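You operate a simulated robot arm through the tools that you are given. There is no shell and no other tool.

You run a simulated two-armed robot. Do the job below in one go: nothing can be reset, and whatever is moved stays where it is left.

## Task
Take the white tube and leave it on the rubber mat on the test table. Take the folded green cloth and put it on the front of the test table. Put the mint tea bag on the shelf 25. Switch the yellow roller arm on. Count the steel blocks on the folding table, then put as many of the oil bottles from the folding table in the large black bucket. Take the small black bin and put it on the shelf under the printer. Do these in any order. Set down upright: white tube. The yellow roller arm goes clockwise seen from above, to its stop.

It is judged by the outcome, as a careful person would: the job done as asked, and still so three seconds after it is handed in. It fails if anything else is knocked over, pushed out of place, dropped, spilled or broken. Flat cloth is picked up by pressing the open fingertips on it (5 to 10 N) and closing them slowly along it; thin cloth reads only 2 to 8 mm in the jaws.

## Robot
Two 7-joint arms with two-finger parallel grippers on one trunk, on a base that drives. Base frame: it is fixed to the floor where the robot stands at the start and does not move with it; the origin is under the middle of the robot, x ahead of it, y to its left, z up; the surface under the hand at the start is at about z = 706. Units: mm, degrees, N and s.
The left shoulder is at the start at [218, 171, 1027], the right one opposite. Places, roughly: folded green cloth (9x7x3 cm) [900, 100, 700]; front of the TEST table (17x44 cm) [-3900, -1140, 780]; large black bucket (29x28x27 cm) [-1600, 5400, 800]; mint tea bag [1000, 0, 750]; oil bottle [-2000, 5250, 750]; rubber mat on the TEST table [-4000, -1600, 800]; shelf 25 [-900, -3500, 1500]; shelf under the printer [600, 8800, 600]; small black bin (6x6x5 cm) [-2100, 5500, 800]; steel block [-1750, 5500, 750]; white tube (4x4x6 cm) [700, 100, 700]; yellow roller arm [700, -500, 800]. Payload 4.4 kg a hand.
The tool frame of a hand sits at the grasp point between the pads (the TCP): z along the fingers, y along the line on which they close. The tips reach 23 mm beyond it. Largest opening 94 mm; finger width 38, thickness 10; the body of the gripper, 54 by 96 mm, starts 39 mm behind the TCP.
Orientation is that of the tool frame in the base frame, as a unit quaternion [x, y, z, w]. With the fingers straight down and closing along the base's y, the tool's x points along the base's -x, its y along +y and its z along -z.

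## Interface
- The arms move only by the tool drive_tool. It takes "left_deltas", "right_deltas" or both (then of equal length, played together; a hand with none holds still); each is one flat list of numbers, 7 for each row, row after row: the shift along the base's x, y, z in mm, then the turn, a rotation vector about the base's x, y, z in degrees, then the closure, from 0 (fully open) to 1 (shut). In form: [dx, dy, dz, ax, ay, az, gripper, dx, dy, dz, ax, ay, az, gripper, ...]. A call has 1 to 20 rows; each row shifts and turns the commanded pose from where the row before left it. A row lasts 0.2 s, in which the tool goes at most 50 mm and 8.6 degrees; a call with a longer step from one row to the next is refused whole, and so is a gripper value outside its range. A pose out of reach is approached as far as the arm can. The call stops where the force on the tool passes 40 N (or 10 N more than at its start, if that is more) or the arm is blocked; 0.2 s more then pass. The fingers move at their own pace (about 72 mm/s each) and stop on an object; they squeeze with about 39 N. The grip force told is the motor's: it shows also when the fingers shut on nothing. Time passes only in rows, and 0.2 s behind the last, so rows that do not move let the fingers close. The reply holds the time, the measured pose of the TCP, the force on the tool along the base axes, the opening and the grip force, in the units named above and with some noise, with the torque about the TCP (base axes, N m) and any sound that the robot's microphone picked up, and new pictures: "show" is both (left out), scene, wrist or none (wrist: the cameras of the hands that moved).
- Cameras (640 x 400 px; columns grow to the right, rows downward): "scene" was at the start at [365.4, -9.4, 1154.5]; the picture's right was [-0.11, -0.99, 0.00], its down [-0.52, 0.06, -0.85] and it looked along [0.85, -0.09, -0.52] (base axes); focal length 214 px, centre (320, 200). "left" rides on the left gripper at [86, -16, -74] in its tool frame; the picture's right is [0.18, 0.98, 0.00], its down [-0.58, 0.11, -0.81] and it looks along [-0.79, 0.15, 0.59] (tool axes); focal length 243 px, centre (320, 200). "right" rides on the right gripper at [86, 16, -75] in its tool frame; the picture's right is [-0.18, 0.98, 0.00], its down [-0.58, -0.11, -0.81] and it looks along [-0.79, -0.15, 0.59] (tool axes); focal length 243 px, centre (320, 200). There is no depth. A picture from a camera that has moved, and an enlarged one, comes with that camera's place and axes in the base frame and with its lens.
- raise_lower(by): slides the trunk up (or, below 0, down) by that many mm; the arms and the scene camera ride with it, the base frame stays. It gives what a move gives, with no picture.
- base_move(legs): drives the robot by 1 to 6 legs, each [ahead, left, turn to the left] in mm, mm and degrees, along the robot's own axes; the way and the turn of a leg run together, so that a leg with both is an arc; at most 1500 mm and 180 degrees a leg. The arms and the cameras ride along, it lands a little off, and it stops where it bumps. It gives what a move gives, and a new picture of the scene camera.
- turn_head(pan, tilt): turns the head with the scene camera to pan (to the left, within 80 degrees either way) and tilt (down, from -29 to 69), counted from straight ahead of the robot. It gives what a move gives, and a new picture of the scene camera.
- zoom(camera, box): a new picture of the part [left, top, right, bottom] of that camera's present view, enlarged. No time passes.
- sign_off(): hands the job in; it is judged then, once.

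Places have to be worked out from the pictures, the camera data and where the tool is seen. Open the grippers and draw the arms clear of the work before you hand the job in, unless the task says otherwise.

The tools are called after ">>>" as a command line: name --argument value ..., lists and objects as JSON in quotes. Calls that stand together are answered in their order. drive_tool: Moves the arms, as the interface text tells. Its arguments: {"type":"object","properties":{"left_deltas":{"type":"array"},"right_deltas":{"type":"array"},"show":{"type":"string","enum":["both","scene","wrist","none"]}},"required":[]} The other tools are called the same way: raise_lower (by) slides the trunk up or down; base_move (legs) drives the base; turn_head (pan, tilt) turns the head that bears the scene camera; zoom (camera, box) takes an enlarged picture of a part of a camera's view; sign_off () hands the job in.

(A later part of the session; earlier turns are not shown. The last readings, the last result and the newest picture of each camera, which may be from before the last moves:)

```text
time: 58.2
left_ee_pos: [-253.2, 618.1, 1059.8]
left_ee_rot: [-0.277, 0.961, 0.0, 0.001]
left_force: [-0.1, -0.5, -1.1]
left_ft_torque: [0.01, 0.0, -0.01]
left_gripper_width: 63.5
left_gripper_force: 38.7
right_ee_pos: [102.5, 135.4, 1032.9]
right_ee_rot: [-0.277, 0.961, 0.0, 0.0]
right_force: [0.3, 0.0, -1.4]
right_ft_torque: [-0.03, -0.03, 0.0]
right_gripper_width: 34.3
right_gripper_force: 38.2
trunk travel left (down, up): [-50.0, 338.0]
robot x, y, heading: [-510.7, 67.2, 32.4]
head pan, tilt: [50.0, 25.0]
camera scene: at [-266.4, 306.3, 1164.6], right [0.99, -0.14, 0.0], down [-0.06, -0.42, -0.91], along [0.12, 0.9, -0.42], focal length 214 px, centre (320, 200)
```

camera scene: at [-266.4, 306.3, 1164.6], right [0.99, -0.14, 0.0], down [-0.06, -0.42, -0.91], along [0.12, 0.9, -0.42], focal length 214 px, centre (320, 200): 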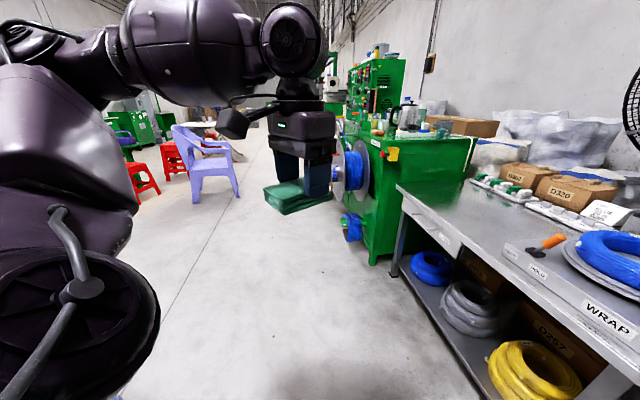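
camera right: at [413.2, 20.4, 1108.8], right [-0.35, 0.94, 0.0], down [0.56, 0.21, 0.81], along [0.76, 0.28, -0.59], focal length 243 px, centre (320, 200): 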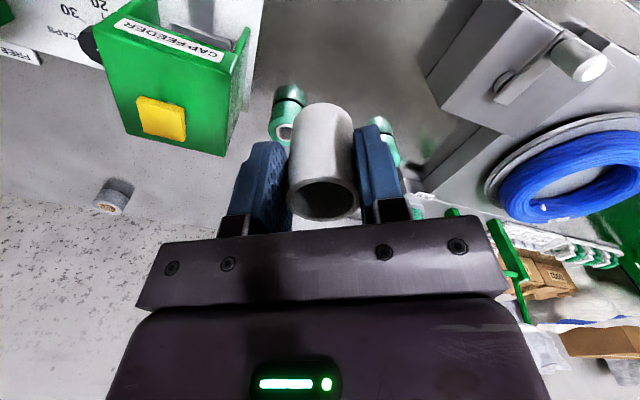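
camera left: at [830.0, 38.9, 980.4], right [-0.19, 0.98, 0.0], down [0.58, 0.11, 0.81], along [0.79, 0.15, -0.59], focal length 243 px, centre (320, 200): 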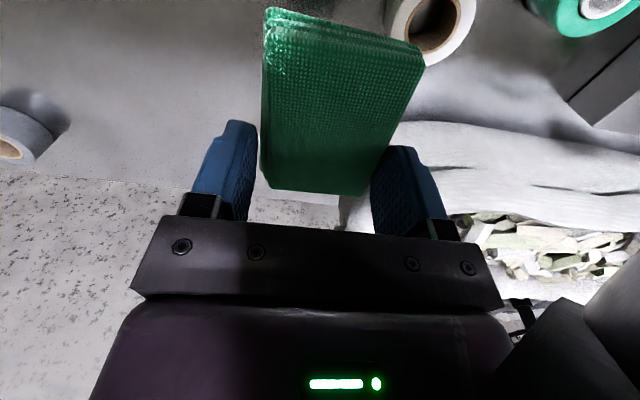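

Blocked again by something behind. I look as far back as the head allows on both sides.

>>> turn_head --pan 80 --tilt 10

>>> turn_head --pan -80 --tilt 10

```text
time: 59.2
left_ee_pos: [-253.8, 618.4, 1059.0]
left_ee_rot: [-0.277, 0.961, 0.0, 0.0]
left_force: [0.6, 0.0, -0.6]
left_ft_torque: [0.04, 0.02, 0.02]
left_gripper_width: 63.7
left_gripper_force: 38.6
right_ee_pos: [101.4, 134.9, 1033.8]
right_ee_rot: [-0.278, 0.961, 0.0, 0.001]
right_force: [-0.9, 0.3, -0.2]
right_ft_torque: [0.03, -0.01, 0.0]
right_gripper_width: 34.4
right_gripper_force: 38.8
trunk travel left (down, up): [-50.0, 338.0]
robot x, y, heading: [-513.3, 67.6, 32.3]
head pan, tilt: [80.0, 10.0]
camera scene: at [-314.0, 301.2, 1188.9], right [0.93, 0.38, 0.0], down [0.07, -0.16, -0.98], along [-0.37, 0.91, -0.17], focal length 214 px, centre (320, 200)
```

scene: 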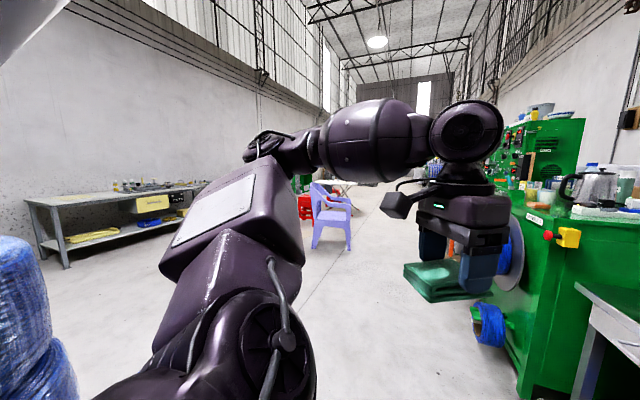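

```text
time: 61.6
left_ee_pos: [-253.9, 618.0, 1059.0]
left_ee_rot: [-0.278, 0.961, 0.0, 0.0]
left_force: [-1.0, -0.2, 0.0]
left_ft_torque: [0.01, -0.02, -0.03]
left_gripper_width: 63.7
left_gripper_force: 38.9
right_ee_pos: [103.6, 135.1, 1033.1]
right_ee_rot: [-0.278, 0.961, 0.001, 0.0]
right_force: [-0.1, -0.3, 0.0]
right_ft_torque: [0.02, 0.02, 0.0]
right_gripper_width: 34.2
right_gripper_force: 38.9
trunk travel left (down, up): [-50.0, 338.0]
robot x, y, heading: [-511.6, 68.6, 32.1]
head pan, tilt: [-80.0, 10.0]
camera scene: at [-216.5, 146.2, 1189.0], right [-0.74, -0.67, 0.0], down [-0.12, 0.13, -0.98], along [0.66, -0.73, -0.17], focal length 214 px, centre (320, 200)
```

scene: 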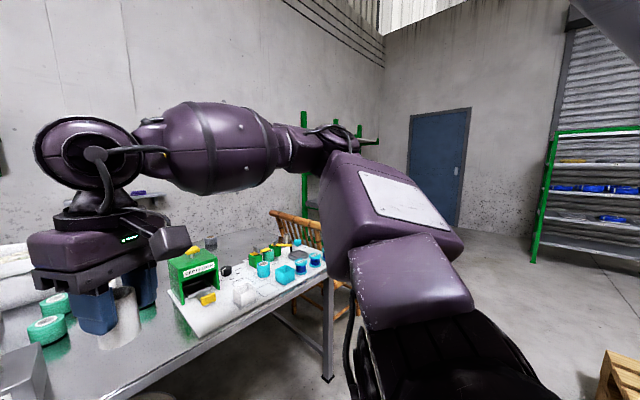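

There is a large stack of blue-wrapped goods close behind me. I move forward-right away from it, then turn left to face along the aisle (+y).

>>> base_move --legs '[[250, -85, 0], [0, 0, 58]]'

>>> turn_head --pan 60 --tilt 20

```text
time: 66.1
left_ee_pos: [-590.9, 639.2, 1059.2]
left_ee_rot: [0.714, -0.7, 0.0, 0.0]
left_force: [-0.4, 0.9, -0.9]
left_ft_torque: [0.05, -0.03, -0.02]
left_gripper_width: 63.6
left_gripper_force: 38.7
right_ee_pos: [6.3, 695.6, 1033.7]
right_ee_rot: [0.714, -0.7, 0.001, -0.001]
right_force: [0.0, 0.1, -0.5]
right_ft_torque: [-0.01, -0.01, 0.0]
right_gripper_width: 34.2
right_gripper_force: 39.1
trunk travel left (down, up): [-50.0, 338.0]
robot x, y, heading: [-254.6, 133.0, 91.1]
head pan, tilt: [-80.0, 10.0]
camera scene: at [-166.6, 426.3, 1189.0], right [0.19, -0.98, 0.0], down [-0.17, -0.03, -0.98], along [0.97, 0.19, -0.17], focal length 214 px, centre (320, 200)
```

scene: 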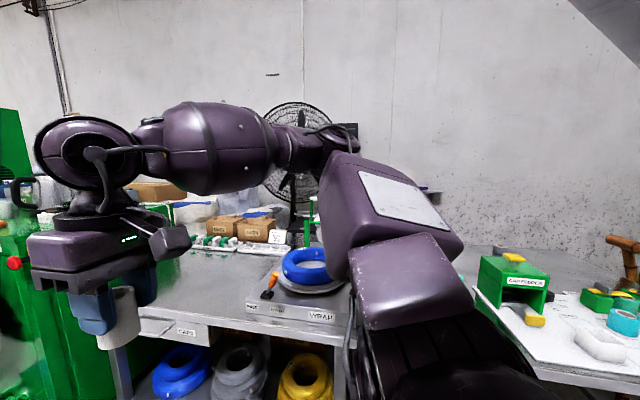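

```text
time: 68.3
left_ee_pos: [-589.9, 639.0, 1059.7]
left_ee_rot: [0.714, -0.7, 0.0, 0.001]
left_force: [0.2, -0.4, -0.3]
left_ft_torque: [-0.01, -0.04, -0.06]
left_gripper_width: 63.5
left_gripper_force: 38.6
right_ee_pos: [6.1, 694.9, 1034.2]
right_ee_rot: [0.714, -0.7, 0.0, 0.0]
right_force: [0.8, 0.4, -0.6]
right_ft_torque: [0.0, 0.0, 0.01]
right_gripper_width: 34.0
right_gripper_force: 39.0
trunk travel left (down, up): [-50.0, 338.0]
robot x, y, heading: [-255.6, 131.7, 90.9]
head pan, tilt: [60.0, 20.0]
camera scene: at [-339.1, 453.1, 1172.7], right [0.48, 0.88, 0.0], down [0.3, -0.16, -0.94], along [-0.82, 0.45, -0.34], focal length 214 px, centre (320, 200)
```

scene: 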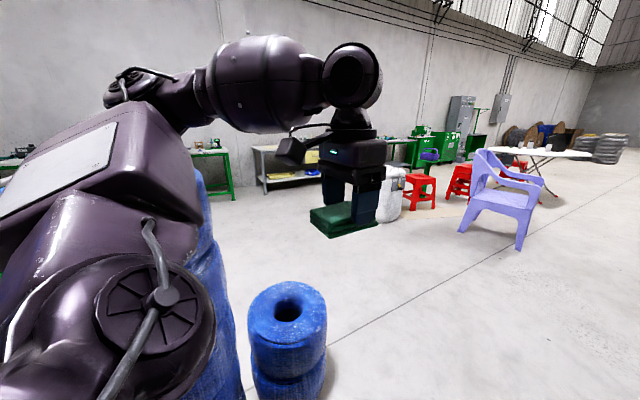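

The blue coils stand at about x<-900, y<800; beyond y≈1200 the floor toward -x is open. I drive ahead 1150 mm with a small shift left and then turn to face -x.

>>> base_move --legs '[[1200, 80, 0], [0, 0, 89]]'

>>> turn_head --pan 25 --tilt 15

```text
time: 78.2
left_ee_pos: [-881.2, 1011.1, 1059.7]
left_ee_rot: [1.0, -0.01, 0.0, 0.001]
left_force: [-0.2, -0.3, 0.0]
left_ft_torque: [0.0, -0.02, 0.0]
left_gripper_width: 63.7
left_gripper_force: 38.6
right_ee_pos: [-913.9, 1610.1, 1033.9]
right_ee_rot: [1.0, -0.009, 0.0, -0.001]
right_force: [0.7, -0.5, -0.1]
right_ft_torque: [0.01, 0.01, -0.01]
right_gripper_width: 34.1
right_gripper_force: 38.8
trunk travel left (down, up): [-50.0, 338.0]
robot x, y, heading: [-362.4, 1330.9, 179.1]
head pan, tilt: [60.0, 20.0]
camera scene: at [-684.1, 1254.8, 1172.7], right [-0.86, 0.52, 0.0], down [0.18, 0.29, -0.94], along [-0.48, -0.81, -0.34], focal length 214 px, centre (320, 200)
```

scene: 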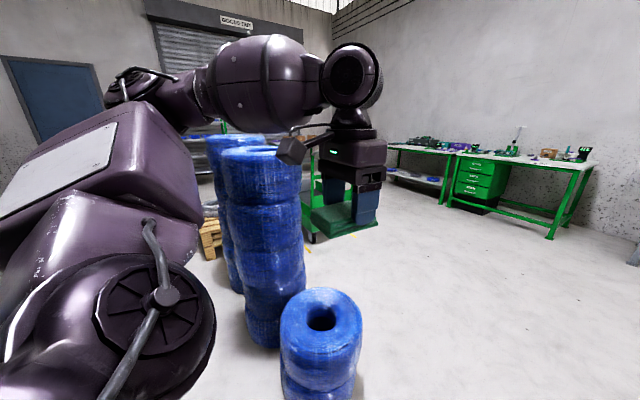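

```text
time: 79.2
left_ee_pos: [-882.2, 1011.6, 1058.9]
left_ee_rot: [1.0, -0.011, 0.0, 0.0]
left_force: [-0.2, 0.2, -0.5]
left_ft_torque: [0.0, 0.0, -0.03]
left_gripper_width: 63.8
left_gripper_force: 38.5
right_ee_pos: [-915.1, 1610.3, 1033.2]
right_ee_rot: [1.0, -0.009, 0.0, 0.0]
right_force: [-0.7, -0.3, -0.5]
right_ft_torque: [0.03, 0.01, 0.0]
right_gripper_width: 34.1
right_gripper_force: 39.1
trunk travel left (down, up): [-50.0, 338.0]
robot x, y, heading: [-359.6, 1330.2, 178.9]
head pan, tilt: [25.0, 15.0]
camera scene: at [-721.4, 1296.8, 1180.8], right [-0.41, 0.91, 0.0], down [0.24, 0.11, -0.97], along [-0.88, -0.39, -0.26], focal length 214 px, centre (320, 200)
```

scene: 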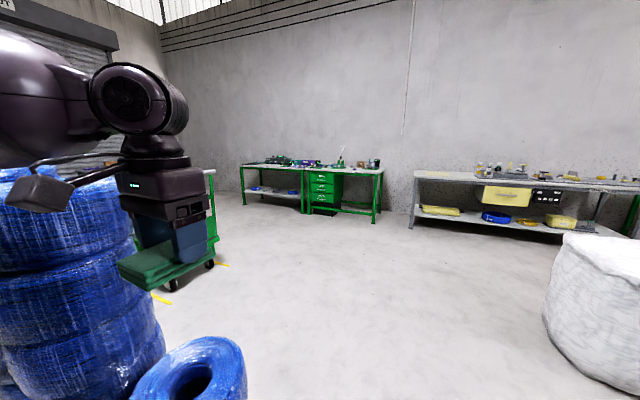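

The benches along the -x wall come into view; the test table should be the left green one. I zoom in there.

>>> zoom --camera "scene" --box '[220, 130, 400, 230]'

>>> turn_head --pan -30 --tilt 15

```text
3.56 times, centred on (310, 180) of scene
camera zoom: at [-721.4, 1296.8, 1180.8], right [-0.41, 0.91, 0.0], down [0.24, 0.11, -0.97], along [-0.88, -0.39, -0.26], focal length 763 px, centre (356, 271)
```

zoom: 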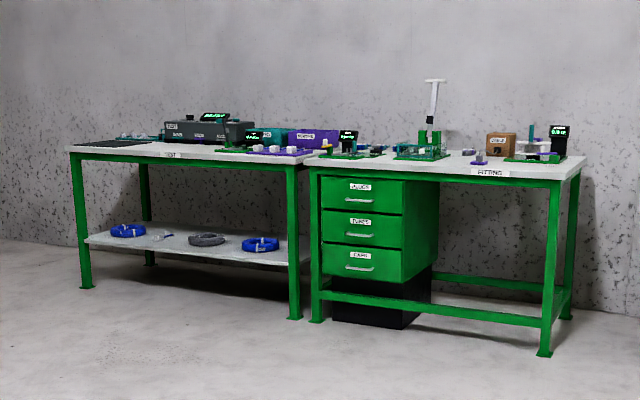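

```text
time: 80.4
left_ee_pos: [-882.3, 1011.5, 1059.8]
left_ee_rot: [1.0, -0.009, 0.0, -0.001]
left_force: [0.2, 1.0, 0.5]
left_ft_torque: [-0.01, 0.0, -0.01]
left_gripper_width: 63.5
left_gripper_force: 39.2
right_ee_pos: [-914.5, 1611.0, 1033.8]
right_ee_rot: [1.0, -0.008, 0.0, 0.0]
right_force: [0.1, 0.1, 0.4]
right_ft_torque: [-0.01, 0.01, -0.02]
right_gripper_width: 34.2
right_gripper_force: 39.1
trunk travel left (down, up): [-50.0, 338.0]
robot x, y, heading: [-366.2, 1329.9, 179.0]
head pan, tilt: [-30.0, 15.0]
camera scene: at [-716.2, 1382.9, 1180.8], right [0.51, 0.86, 0.0], down [0.22, -0.13, -0.97], along [-0.83, 0.5, -0.26], focal length 214 px, centre (320, 200)
```

scene: 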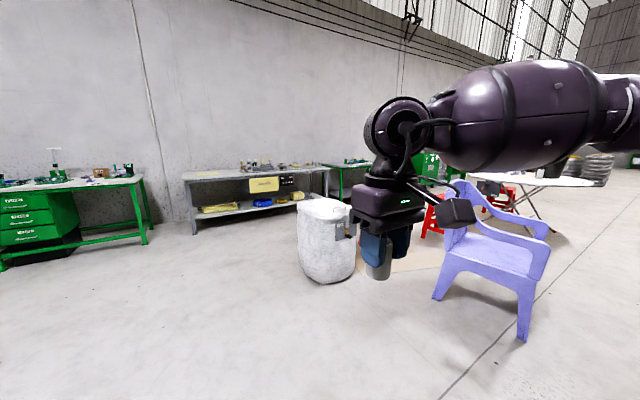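

TEST table confirmed against the wall; its front faces +x. A green cart stands near (-1800,-500) and a white sack near (-2090,2320), so I drive straight along -x to x≈-2800 at y≈1330 first.

>>> base_move --legs '[[1220, 0, 0], [1220, 0, 1]]'

>>> turn_head --pan 50 --tilt 15

```text
time: 92.2
left_ee_pos: [-3268.2, 1028.3, 1059.4]
left_ee_rot: [1.0, 0.005, 0.0, 0.0]
left_force: [0.4, -0.7, -0.8]
left_ft_torque: [0.0, -0.01, 0.01]
left_gripper_width: 63.6
left_gripper_force: 39.3
right_ee_pos: [-3319.8, 1626.2, 1033.5]
right_ee_rot: [1.0, 0.006, 0.0, 0.0]
right_force: [0.2, 1.6, 0.0]
right_ft_torque: [0.01, 0.02, 0.0]
right_gripper_width: 34.0
right_gripper_force: 38.9
trunk travel left (down, up): [-50.0, 338.0]
robot x, y, heading: [-2759.8, 1360.8, -179.3]
head pan, tilt: [-30.0, 15.0]
camera scene: at [-3114.6, 1403.7, 1180.8], right [0.49, 0.87, 0.0], down [0.23, -0.13, -0.97], along [-0.84, 0.47, -0.26], focal length 214 px, centre (320, 200)
```

scene: 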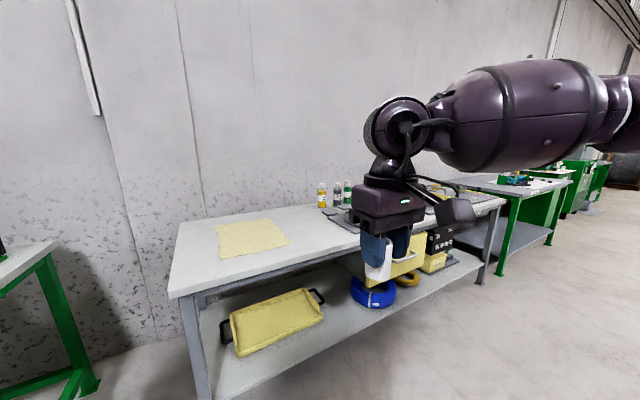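

```text
time: 93.7
left_ee_pos: [-3268.2, 1028.2, 1058.6]
left_ee_rot: [1.0, 0.005, 0.0, 0.0]
left_force: [-0.1, -0.8, 0.3]
left_ft_torque: [-0.03, 0.02, 0.02]
left_gripper_width: 63.8
left_gripper_force: 39.1
right_ee_pos: [-3319.1, 1626.2, 1034.5]
right_ee_rot: [1.0, 0.007, 0.0, -0.001]
right_force: [-0.2, -0.7, -0.9]
right_ft_torque: [0.01, -0.02, -0.01]
right_gripper_width: 34.0
right_gripper_force: 38.9
trunk travel left (down, up): [-50.0, 338.0]
robot x, y, heading: [-2759.8, 1360.7, -179.2]
head pan, tilt: [50.0, 15.0]
camera scene: at [-3092.3, 1285.7, 1180.8], right [-0.77, 0.63, 0.0], down [0.16, 0.2, -0.97], along [-0.61, -0.75, -0.26], focal length 214 px, centre (320, 200)
```

scene: 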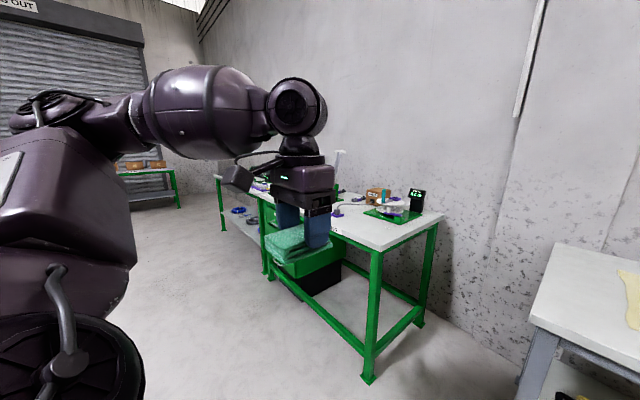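

Tables' front edges are near x≈-3800. I strafe left along them to y≈-1340.

>>> base_move --legs '[[0, 1350, 0], [0, 1350, 0]]'

>>> turn_head --pan 0 --tilt 30

```text
time: 117.0
left_ee_pos: [-3141.8, -1649.6, 1059.3]
left_ee_rot: [1.0, 0.026, 0.0, 0.0]
left_force: [-0.6, -1.0, -0.3]
left_ft_torque: [0.0, 0.0, -0.01]
left_gripper_width: 63.7
left_gripper_force: 39.4
right_ee_pos: [-3216.5, -1052.3, 1034.1]
right_ee_rot: [1.0, 0.026, 0.0, 0.0]
right_force: [-0.3, 0.0, -0.4]
right_ft_torque: [0.02, -0.01, -0.01]
right_gripper_width: 34.4
right_gripper_force: 39.0
trunk travel left (down, up): [-50.0, 338.0]
robot x, y, heading: [-2648.0, -1295.5, -177.1]
head pan, tilt: [50.0, 15.0]
camera scene: at [-2976.0, -1383.8, 1180.8], right [-0.8, 0.6, 0.0], down [0.16, 0.21, -0.97], along [-0.58, -0.77, -0.26], focal length 214 px, centre (320, 200)
```

scene: 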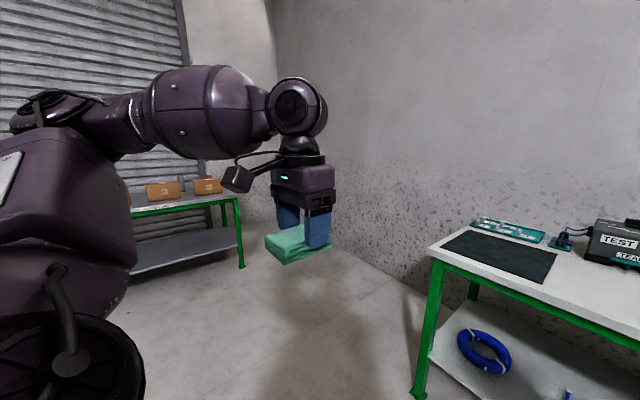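

```text
time: 118.2
left_ee_pos: [-3141.3, -1648.5, 1059.8]
left_ee_rot: [1.0, 0.027, 0.001, 0.001]
left_force: [-0.1, -0.1, -0.1]
left_ft_torque: [0.04, 0.04, -0.01]
left_gripper_width: 63.5
left_gripper_force: 38.9
right_ee_pos: [-3216.6, -1054.1, 1033.9]
right_ee_rot: [1.0, 0.027, 0.001, 0.0]
right_force: [0.0, 0.9, -0.9]
right_ft_torque: [-0.02, 0.01, -0.01]
right_gripper_width: 34.4
right_gripper_force: 38.6
trunk travel left (down, up): [-50.0, 338.0]
robot x, y, heading: [-2649.0, -1297.1, -176.9]
head pan, tilt: [0.0, 30.0]
camera scene: at [-3010.1, -1314.0, 1156.6], right [-0.05, 1.0, 0.0], down [0.5, 0.03, -0.87], along [-0.86, -0.05, -0.5], focal length 214 px, centre (320, 200)
```

scene: 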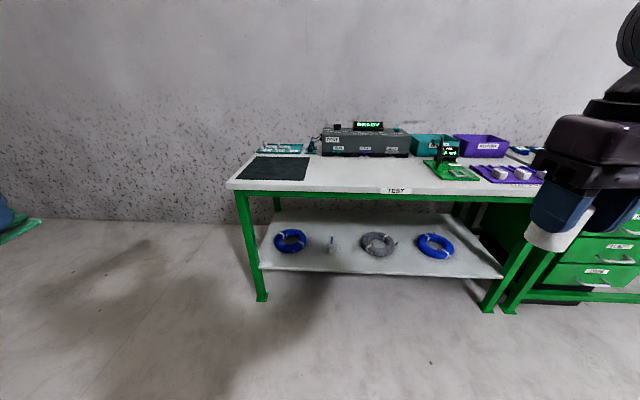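

The mat (left), the empty front strip, and the devices are clear. The table edge is at x≈-3750. First the cloth: I drive so that the left hand faces the front strip at about (-3890,-1140).

>>> base_move --legs '[[0, -385, -3], [540, 0, 0]]'

>>> turn_head --pan 15 --tilt 45

```text
time: 124.7
left_ee_pos: [-3699.7, -1249.6, 1060.5]
left_ee_rot: [1.0, 0.001, 0.0, 0.0]
left_force: [0.9, 0.0, 0.0]
left_ft_torque: [0.01, 0.0, 0.01]
left_gripper_width: 63.6
left_gripper_force: 39.2
right_ee_pos: [-3745.2, -651.6, 1033.8]
right_ee_rot: [1.0, 0.003, -0.001, 0.0]
right_force: [-0.7, 0.0, -0.1]
right_ft_torque: [-0.02, -0.02, -0.04]
right_gripper_width: 34.2
right_gripper_force: 39.2
trunk travel left (down, up): [-50.0, 338.0]
robot x, y, heading: [-3184.7, -923.3, -179.8]
head pan, tilt: [0.0, 30.0]
camera scene: at [-3551.4, -922.4, 1156.5], right [0.0, 1.0, 0.0], down [0.5, 0.0, -0.87], along [-0.87, 0.0, -0.5], focal length 214 px, centre (320, 200)
```

scene: 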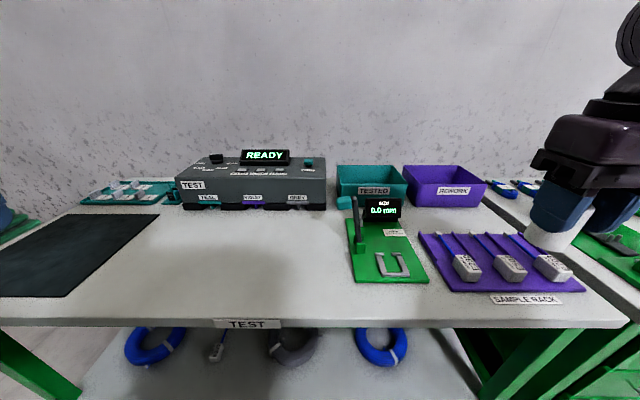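

```text
time: 125.5
left_ee_pos: [-3697.6, -1250.4, 1060.6]
left_ee_rot: [1.0, 0.002, -0.001, -0.001]
left_force: [-0.3, -0.5, -0.3]
left_ft_torque: [0.0, 0.0, 0.0]
left_gripper_width: 63.6
left_gripper_force: 38.9
right_ee_pos: [-3744.5, -651.6, 1034.7]
right_ee_rot: [1.0, 0.003, 0.0, 0.0]
right_force: [-0.3, 0.3, 0.4]
right_ft_torque: [-0.06, 0.02, 0.01]
right_gripper_width: 34.3
right_gripper_force: 39.2
trunk travel left (down, up): [-50.0, 338.0]
robot x, y, heading: [-3187.4, -920.6, -179.5]
head pan, tilt: [15.0, 45.0]
camera scene: at [-3539.1, -943.3, 1134.1], right [-0.26, 0.96, 0.0], down [0.68, 0.19, -0.71], along [-0.68, -0.19, -0.71], focal length 214 px, centre (320, 200)
```

scene: 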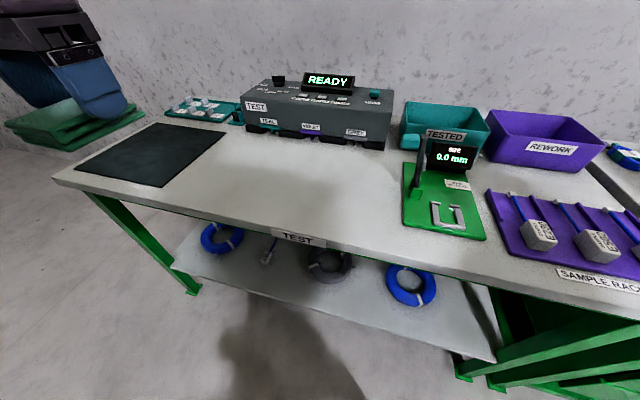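

The label triangulates to z≈770, so the top is about 780. I carry the cloth over the front strip (target TCP (-3913,-1140)) and come down to z≈850.

>>> drive_tool --left_deltas '[-36, 18, -20, 0, 0, 0, 0.6, -36, 18, -20, 0, 0, 0, 0.6, -36, 18, -20, 0, 0, 0, 0.6, -36, 18, -20, 0, 0, 0, 0.6, -36, 18, -20, 0, 0, 0, 0.6, -36, 20, -20, 0, 0, 0, 0.6, 0, 0, -35, 0, 0, 0, 0.6, 0, 0, -35, 0, 0, 0, 0.6, 0, 0, -20, 0, 0, 0, 0.6, 0, 0, 0, 0, 0, 0, 0.6]'

>>> zoom --camera "scene" --box '[100, 80, 420, 280]'

```text
time: 127.7
left_ee_pos: [-3915.6, -1139.5, 851.2]
left_ee_rot: [1.0, 0.002, 0.0, -0.001]
left_force: [-0.5, 0.3, -1.0]
left_ft_torque: [-0.02, 0.0, -0.01]
left_gripper_width: 63.7
left_gripper_force: 38.9
right_ee_pos: [-3745.4, -654.0, 1033.6]
right_ee_rot: [1.0, 0.003, 0.0, -0.001]
right_force: [0.1, 0.3, 0.0]
right_ft_torque: [0.02, 0.02, 0.03]
right_gripper_width: 34.1
right_gripper_force: 39.7
trunk travel left (down, up): [-50.0, 338.0]
robot x, y, heading: [-3187.9, -920.7, -179.7]
head pan, tilt: [15.0, 45.0]
camera scene: at [-3538.9, -943.3, 1134.1], right [-0.26, 0.96, 0.0], down [0.68, 0.19, -0.71], along [-0.68, -0.19, -0.71], focal length 214 px, centre (320, 200)
camera left: at [-3829.4, -1121.7, 924.5], right [0.19, -0.98, 0.0], down [-0.58, -0.11, 0.81], along [-0.79, -0.15, -0.59], focal length 243 px, centre (320, 200)
```

scene: 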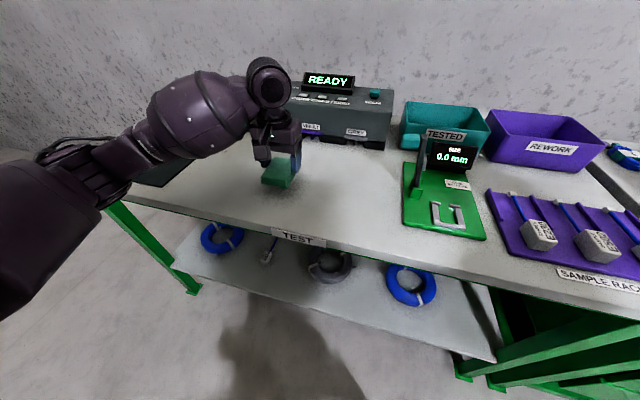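
left: 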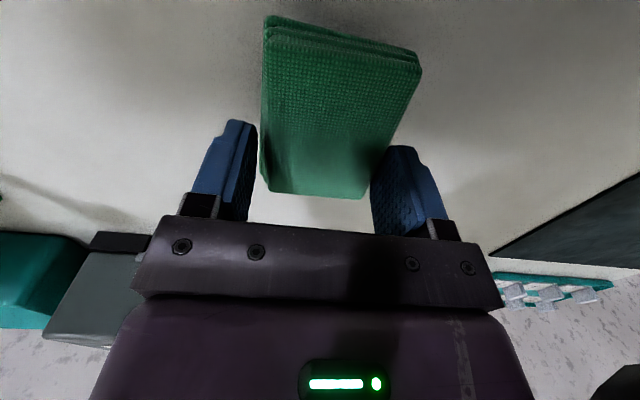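

```text
2.00 times, centred on (260, 180) of scene
camera zoom: at [-3538.9, -943.3, 1134.1], right [-0.26, 0.96, 0.0], down [0.68, 0.19, -0.71], along [-0.68, -0.19, -0.71], focal length 429 px, centre (440, 240)
```

zoom: 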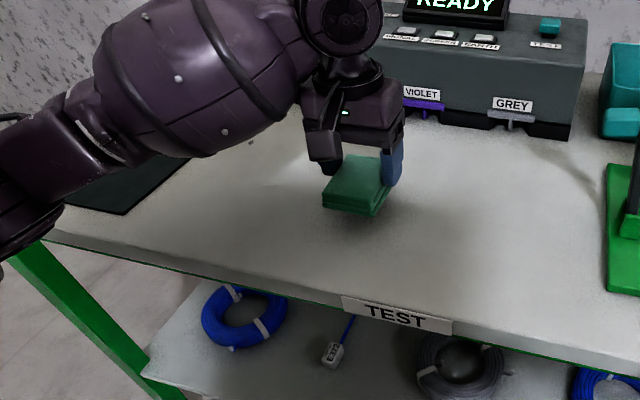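

The cloth hovers over the front strip. I lower it in small steps, watching for contact.

>>> drive_tool --left_deltas '[0, 0, -6, 0, 0, 0, 0.6, 0, 0, -6, 0, 0, 0, 0.6, 0, 0, -6, 0, 0, 0, 0.6, 0, 0, -5, 0, 0, 0, 0.6, 0, 0, -4, 0, 0, 0, 0.6]' --show "scene"

>>> zoom --camera "scene" --box '[230, 140, 330, 220]'

```text
time: 128.9
left_ee_pos: [-3914.4, -1139.3, 823.9]
left_ee_rot: [1.0, 0.001, 0.0, 0.0]
left_force: [0.0, -0.5, 0.2]
left_ft_torque: [0.0, 0.0, -0.02]
left_gripper_width: 63.9
left_gripper_force: 38.4
right_ee_pos: [-3744.6, -651.2, 1034.3]
right_ee_rot: [1.0, 0.003, -0.001, 0.0]
right_force: [0.1, 0.4, 0.0]
right_ft_torque: [0.01, -0.01, 0.0]
right_gripper_width: 34.3
right_gripper_force: 39.0
trunk travel left (down, up): [-50.0, 338.0]
robot x, y, heading: [-3188.8, -922.8, -179.6]
head pan, tilt: [15.0, 45.0]
camera scene: at [-3539.2, -943.4, 1134.0], right [-0.26, 0.96, 0.0], down [0.68, 0.19, -0.71], along [-0.68, -0.19, -0.71], focal length 214 px, centre (320, 200)
```

scene: 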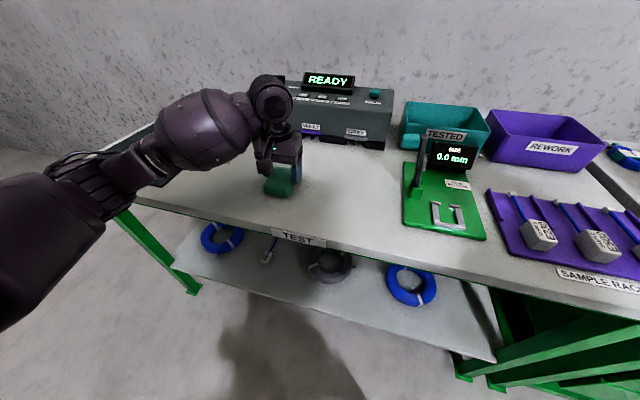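

```text
5.00 times, centred on (280, 180) of scene
camera zoom: at [-3539.2, -943.4, 1134.0], right [-0.26, 0.96, 0.0], down [0.68, 0.19, -0.71], along [-0.68, -0.19, -0.71], focal length 1072 px, centre (520, 300)
```

zoom: 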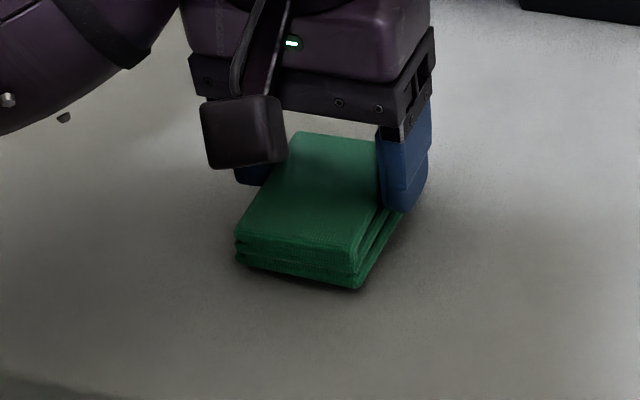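

It is nearly on the surface. I continue 2 mm at a time.

>>> drive_tool --left_deltas '[0, 0, -2, 0, 0, 0, 0.6, 0, 0, -2, 0, 0, 0, 0.6, 0, 0, -2, 0, 0, 0, 0.6]' --show "none"

>>> drive_tool --left_deltas '[0, 0, -1.5, 0, 0, 0, 0.6, 0, 0, -1.5, 0, 0, 0, 0.6]' --show "none"

>>> zoom --camera "scene" --box '[230, 140, 330, 220]'

```text
time: 129.7
left_ee_pos: [-3914.7, -1140.1, 819.7]
left_ee_rot: [1.0, 0.002, -0.002, 0.001]
left_force: [1.2, 0.0, 9.3]
left_ft_torque: [-0.08, -0.59, -0.02]
left_gripper_width: 63.6
left_gripper_force: 39.1
right_ee_pos: [-3743.8, -653.0, 1035.4]
right_ee_rot: [1.0, 0.003, -0.001, 0.001]
right_force: [0.1, 0.4, -0.8]
right_ft_torque: [0.01, 0.03, 0.0]
right_gripper_width: 34.1
right_gripper_force: 38.9
trunk travel left (down, up): [-50.0, 338.0]
robot x, y, heading: [-3187.4, -923.6, -179.7]
head pan, tilt: [15.0, 45.0]
```

```text
time: 130.3
left_ee_pos: [-3914.0, -1139.8, 819.4]
left_ee_rot: [1.0, 0.002, -0.005, -0.001]
left_force: [3.7, 0.1, 29.1]
left_ft_torque: [-0.05, -1.11, -0.04]
left_gripper_width: 63.9
left_gripper_force: 38.7
right_ee_pos: [-3741.4, -651.5, 1036.7]
right_ee_rot: [1.0, 0.003, -0.002, -0.001]
right_force: [0.4, 0.1, -0.9]
right_ft_torque: [0.0, -0.07, -0.03]
right_gripper_width: 34.3
right_gripper_force: 39.4
trunk travel left (down, up): [-50.0, 338.0]
robot x, y, heading: [-3190.9, -923.4, -179.7]
head pan, tilt: [15.0, 45.0]
```

```text
5.00 times, centred on (280, 180) of scene
camera zoom: at [-3536.3, -942.7, 1135.5], right [-0.26, 0.96, 0.0], down [0.68, 0.19, -0.71], along [-0.68, -0.19, -0.71], focal length 1072 px, centre (520, 300)
```

zoom: 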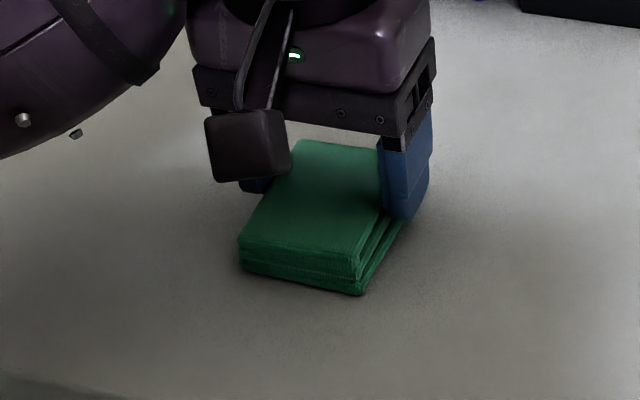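

It rests on the table with contact force. I ease up 2 mm, open gently and rise.

>>> drive_tool --left_deltas '[0, 0, 2, 0, 0, 0, 0.6, 0, 0, 0, 0, 0, 0, 0.3, 0, 0, 0, 0, 0, 0, 0.25, 0, 0, 0, 0, 0, 0, 0.15, 0, 0, 0, 0, 0, 0, 0.15, 0, 0, 30, 0, 0, 0, 0.15, 0, 0, 45, 0, 0, 0, 0.15, 0, 0, 45, 0, 0, 0, 0.15, 0, 0, 45, 0, 0, 0, 0.15]'

>>> zoom --camera "scene" --box '[200, 120, 360, 240]'

```text
time: 132.3
left_ee_pos: [-3913.4, -1139.5, 981.5]
left_ee_rot: [1.0, 0.003, -0.002, 0.0]
left_force: [0.2, -0.1, -0.2]
left_ft_torque: [0.03, -0.03, -0.02]
left_gripper_width: 80.0
left_gripper_force: 0.0
right_ee_pos: [-3743.8, -653.1, 1034.6]
right_ee_rot: [1.0, 0.003, -0.001, 0.0]
right_force: [1.0, -0.8, -1.1]
right_ft_torque: [0.01, 0.0, 0.05]
right_gripper_width: 34.5
right_gripper_force: 38.8
trunk travel left (down, up): [-50.0, 338.0]
robot x, y, heading: [-3185.6, -919.0, -179.5]
head pan, tilt: [15.0, 45.0]
camera scene: at [-3538.0, -943.1, 1134.6], right [-0.26, 0.96, 0.0], down [0.68, 0.19, -0.71], along [-0.68, -0.19, -0.71], focal length 214 px, centre (320, 200)
camera left: at [-3827.7, -1122.1, 1055.3], right [0.19, -0.98, 0.0], down [-0.58, -0.11, 0.81], along [-0.79, -0.15, -0.59], focal length 243 px, centre (320, 200)
```

scene: 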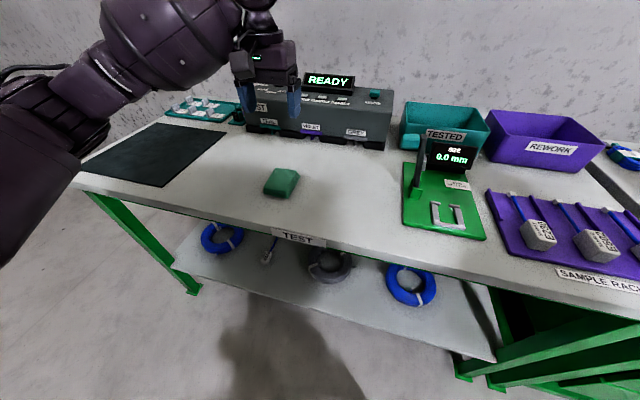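
left: 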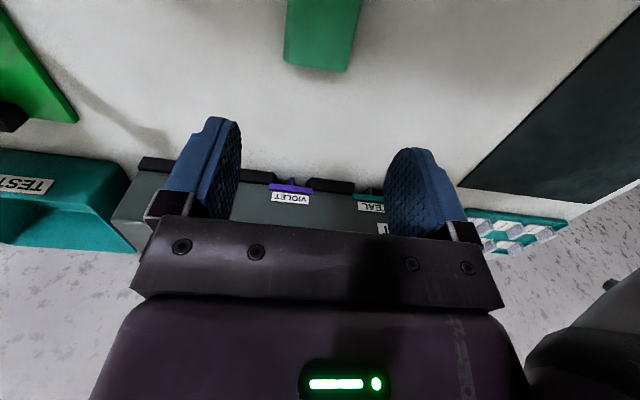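

```text
3.33 times, centred on (280, 180) of scene
camera zoom: at [-3538.0, -943.1, 1134.6], right [-0.26, 0.96, 0.0], down [0.68, 0.19, -0.71], along [-0.68, -0.19, -0.71], focal length 715 px, centre (453, 267)
```

zoom: 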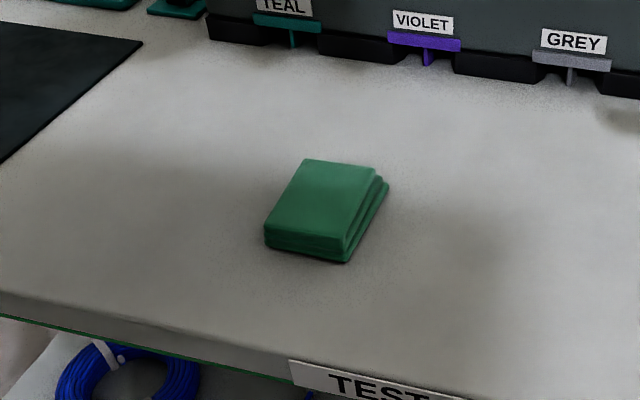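

The cloth lies flat on the front of the test table. I retract the left hand and strafe left to bring the right hand opposite the rubber mat.

>>> drive_tool --left_deltas '[36, -18, 14, 0, 0, 0, 0, 36, -18, 14, 0, 0, 0, 0, 36, -18, 14, 0, 0, 0, 0, 36, -18, 14, 0, 0, 0, 0, 36, -18, 14, 0, 0, 0, 0, 36, -20, 10, 0, 0, 0, 0]' --show "none"

>>> base_move --legs '[[0, 860, 0]]'

>>> turn_head --pan -15 --tilt 45

```text
time: 133.7
left_ee_pos: [-3699.2, -1244.5, 1059.6]
left_ee_rot: [1.0, 0.0, -0.002, -0.003]
left_force: [1.1, -1.9, 1.3]
left_ft_torque: [0.06, 0.08, 0.02]
left_gripper_width: 94.0
left_gripper_force: 0.1
right_ee_pos: [-3744.1, -652.4, 1032.8]
right_ee_rot: [1.0, 0.003, 0.0, 0.0]
right_force: [-0.7, -0.3, -0.2]
right_ft_torque: [0.02, -0.03, 0.0]
right_gripper_width: 34.3
right_gripper_force: 38.7
trunk travel left (down, up): [-50.0, 338.0]
robot x, y, heading: [-3188.0, -922.8, -179.8]
head pan, tilt: [15.0, 45.0]
```

```text
time: 141.7
left_ee_pos: [-3709.7, -2107.8, 1059.2]
left_ee_rot: [1.0, -0.008, -0.001, -0.001]
left_force: [0.4, -0.3, 0.4]
left_ft_torque: [-0.01, -0.01, 0.01]
left_gripper_width: 94.1
left_gripper_force: 0.0
right_ee_pos: [-3743.6, -1511.6, 1034.5]
right_ee_rot: [1.0, -0.006, 0.0, 0.001]
right_force: [0.4, 0.3, -0.7]
right_ft_torque: [-0.03, -0.03, 0.0]
right_gripper_width: 34.3
right_gripper_force: 39.1
trunk travel left (down, up): [-50.0, 338.0]
robot x, y, heading: [-3192.4, -1794.1, 179.3]
head pan, tilt: [15.0, 45.0]
camera scene: at [-3543.8, -1807.1, 1134.0], right [-0.24, 0.97, 0.0], down [0.69, 0.17, -0.71], along [-0.69, -0.17, -0.71], focal length 214 px, centre (320, 200)
```

scene: 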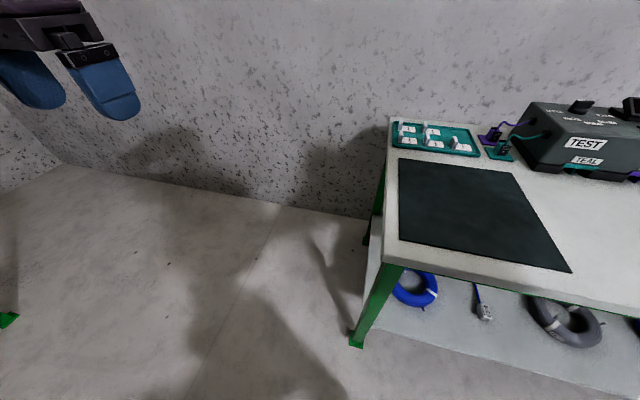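

```text
time: 142.7
left_ee_pos: [-3709.5, -2109.7, 1058.3]
left_ee_rot: [1.0, -0.008, 0.0, 0.0]
left_force: [-0.5, -0.5, 0.3]
left_ft_torque: [-0.02, 0.01, 0.05]
left_gripper_width: 93.8
left_gripper_force: 0.0
right_ee_pos: [-3743.4, -1511.2, 1033.6]
right_ee_rot: [1.0, -0.006, 0.001, -0.001]
right_force: [0.5, -0.5, -1.1]
right_ft_torque: [0.02, 0.06, -0.01]
right_gripper_width: 34.4
right_gripper_force: 39.0
trunk travel left (down, up): [-50.0, 338.0]
robot x, y, heading: [-3191.3, -1790.7, 179.0]
head pan, tilt: [-15.0, 45.0]
camera scene: at [-3543.2, -1765.0, 1134.0], right [0.27, 0.96, 0.0], down [0.68, -0.19, -0.71], along [-0.68, 0.19, -0.71], focal length 214 px, centre (320, 200)
```

scene: 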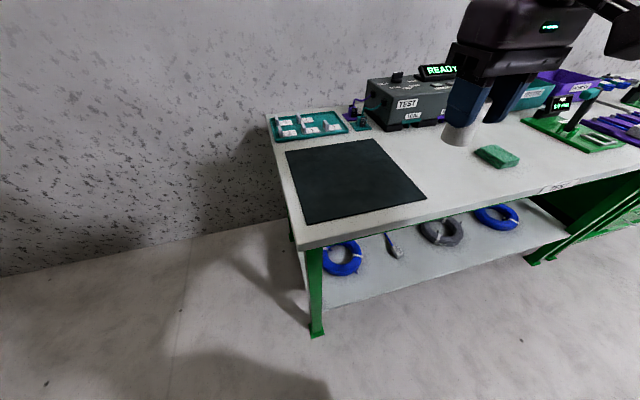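

The mat's centre is near (-3926,-1576). I carry the tube over it and lower to z≈870.

>>> drive_tool --right_deltas '[-35, -12, -10, 0, 0, 0, 0.7, -35, -12, -10, 0, 0, 0, 0.7, -35, -12, -10, 0, 0, 0, 0.7, -35, -12, -10, 0, 0, 0, 0.7, -37, -11, -14, 0, 0, 0, 0.7, 0, 0, -40, 0, 0, 0, 0.7, 0, 0, -40, 0, 0, 0, 0.7, 0, 0, -30, 0, 0, 0, 0.7, 0, 0, 0, 0, 0, 0, 0.7]'

>>> zoom --camera "scene" --box '[260, 100, 460, 240]'

```text
time: 144.7
left_ee_pos: [-3709.4, -2110.1, 1059.7]
left_ee_rot: [1.0, -0.008, 0.0, 0.0]
left_force: [0.1, -1.0, 0.9]
left_ft_torque: [0.0, 0.03, 0.02]
left_gripper_width: 93.8
left_gripper_force: 0.1
right_ee_pos: [-3921.9, -1569.6, 868.2]
right_ee_rot: [1.0, -0.007, -0.002, 0.0]
right_force: [-1.3, -0.1, 0.5]
right_ft_torque: [-0.01, -0.01, -0.02]
right_gripper_width: 34.2
right_gripper_force: 39.1
trunk travel left (down, up): [-50.0, 338.0]
robot x, y, heading: [-3195.3, -1791.9, 179.3]
head pan, tilt: [-15.0, 45.0]
camera scene: at [-3542.8, -1765.0, 1134.3], right [0.27, 0.96, 0.0], down [0.68, -0.19, -0.71], along [-0.68, 0.19, -0.71], focal length 214 px, centre (320, 200)
camera right: at [-3835.3, -1588.5, 943.8], right [-0.2, -0.98, 0.0], down [-0.58, 0.12, 0.81], along [-0.79, 0.16, -0.59], focal length 243 px, centre (320, 200)
```

scene: 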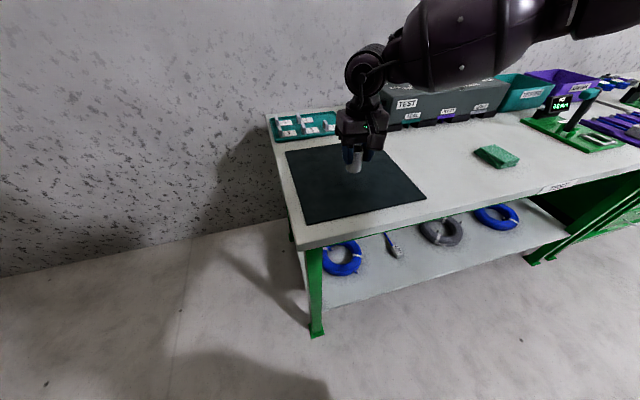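
right: 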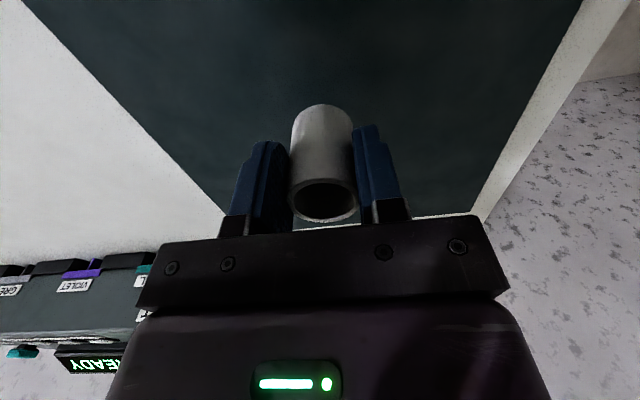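

```text
2.86 times, centred on (360, 170) of scene
camera zoom: at [-3542.8, -1765.0, 1134.3], right [0.27, 0.96, 0.0], down [0.68, -0.19, -0.71], along [-0.68, 0.19, -0.71], focal length 613 px, centre (206, 286)
```

zoom: 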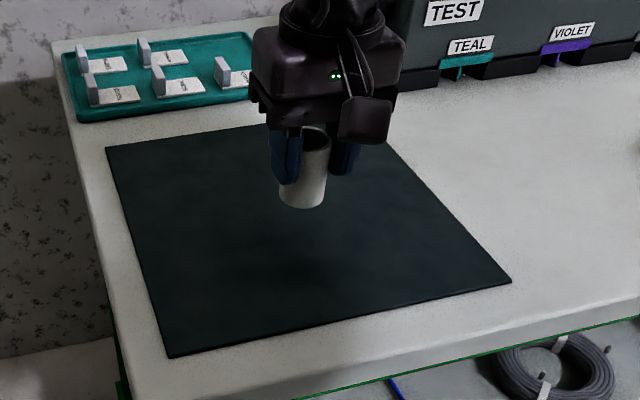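

The tube hangs upright above the mat's middle. I lower it to just above and then in fine steps.

>>> drive_tool --right_deltas '[0, 0, -15, 0, 0, 0, 0.7, 0, 0, -12, 0, 0, 0, 0.7, 0, 0, -5, 0, 0, 0, 0.7, 0, 0, -2, 0, 0, 0, 0.7]' --show "none"

>>> drive_tool --right_deltas '[0, 0, -2, 0, 0, 0, 0.7, 0, 0, -1, 0, 0, 0, 0.7]' --show "none"

>>> zoom --camera "scene" --box '[320, 130, 400, 190]'

```text
time: 145.7
left_ee_pos: [-3709.3, -2109.2, 1059.1]
left_ee_rot: [1.0, -0.007, -0.001, -0.001]
left_force: [-0.3, 0.6, 1.1]
left_ft_torque: [-0.01, 0.01, -0.02]
left_gripper_width: 93.9
left_gripper_force: 0.0
right_ee_pos: [-3921.3, -1572.2, 835.3]
right_ee_rot: [1.0, -0.006, 0.001, 0.0]
right_force: [-0.4, -0.6, -0.5]
right_ft_torque: [0.03, 0.0, -0.01]
right_gripper_width: 34.1
right_gripper_force: 39.7
trunk travel left (down, up): [-50.0, 338.0]
robot x, y, heading: [-3187.5, -1791.7, 179.1]
head pan, tilt: [-15.0, 45.0]
```

```text
time: 146.3
left_ee_pos: [-3708.4, -2107.5, 1059.8]
left_ee_rot: [1.0, -0.007, -0.001, 0.0]
left_force: [1.0, -0.6, 0.4]
left_ft_torque: [0.01, -0.02, -0.03]
left_gripper_width: 94.1
left_gripper_force: 0.0
right_ee_pos: [-3922.4, -1572.8, 835.3]
right_ee_rot: [1.0, -0.007, -0.002, 0.0]
right_force: [-0.4, 3.2, 7.8]
right_ft_torque: [0.15, -0.04, 0.02]
right_gripper_width: 34.2
right_gripper_force: 39.0
trunk travel left (down, up): [-50.0, 338.0]
robot x, y, heading: [-3195.5, -1794.4, 179.3]
head pan, tilt: [-15.0, 45.0]
```

```text
6.67 times, centred on (360, 160) of scene
camera zoom: at [-3542.3, -1764.9, 1134.6], right [0.27, 0.96, 0.0], down [0.68, -0.19, -0.71], along [-0.68, 0.19, -0.71], focal length 1430 px, centre (53, 467)
```

zoom: 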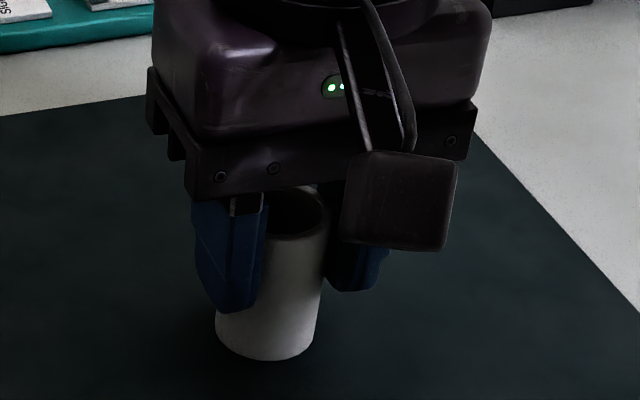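

It stands on the mat with ~8 N contact. I open the fingers and rise straight up.

>>> drive_tool --right_deltas '[0, 0, 0.5, 0, 0, 0, 0.6, 0, 0, 0, 0, 0, 0, 0.5, 0, 0, 0, 0, 0, 0, 0.4, 0, 0, 0, 0, 0, 0, 0.3, 0, 0, 0, 0, 0, 0, 0.3, 0, 0, 20, 0, 0, 0, 0.3, 0, 0, 40, 0, 0, 0, 0.3, 0, 0, 45, 0, 0, 0, 0.3, 0, 0, 45, 0, 0, 0, 0.3, 0, 0, 45, 0, 0, 0, 0.3, 35, 12, 5, 0, 0, 0, 0, 35, 12, 0, 0, 0, 0, 0, 35, 12, 0, 0, 0, 0, 0, 35, 12, 0, 0, 0, 0, 0, 35, 12, 0, 0, 0, 0, 0]' --show "scene"

>>> zoom --camera "scene" --box '[260, 100, 540, 240]'

```text
time: 149.5
left_ee_pos: [-3709.6, -2108.4, 1059.6]
left_ee_rot: [1.0, -0.007, -0.001, 0.001]
left_force: [-0.3, 0.2, 0.4]
left_ft_torque: [-0.03, -0.01, 0.02]
left_gripper_width: 93.9
left_gripper_force: 0.0
right_ee_pos: [-3746.0, -1508.8, 1034.2]
right_ee_rot: [1.0, -0.007, 0.0, 0.0]
right_force: [-0.2, 0.1, 0.4]
right_ft_torque: [-0.02, -0.02, -0.01]
right_gripper_width: 94.1
right_gripper_force: 0.0
trunk travel left (down, up): [-50.0, 338.0]
robot x, y, heading: [-3192.6, -1793.0, 179.2]
head pan, tilt: [-15.0, 45.0]
camera scene: at [-3542.8, -1764.4, 1134.2], right [0.27, 0.96, 0.0], down [0.68, -0.19, -0.71], along [-0.68, 0.19, -0.71], focal length 214 px, centre (320, 200)
```

scene: 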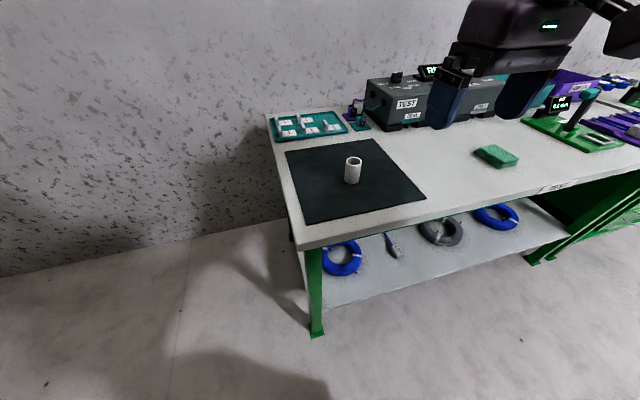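

```text
2.29 times, centred on (400, 170) of scene
camera zoom: at [-3542.8, -1764.4, 1134.2], right [0.27, 0.96, 0.0], down [0.68, -0.19, -0.71], along [-0.68, 0.19, -0.71], focal length 490 px, centre (137, 269)
```

zoom: 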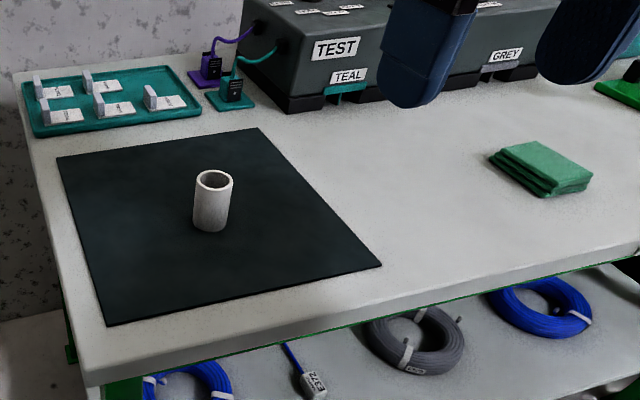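

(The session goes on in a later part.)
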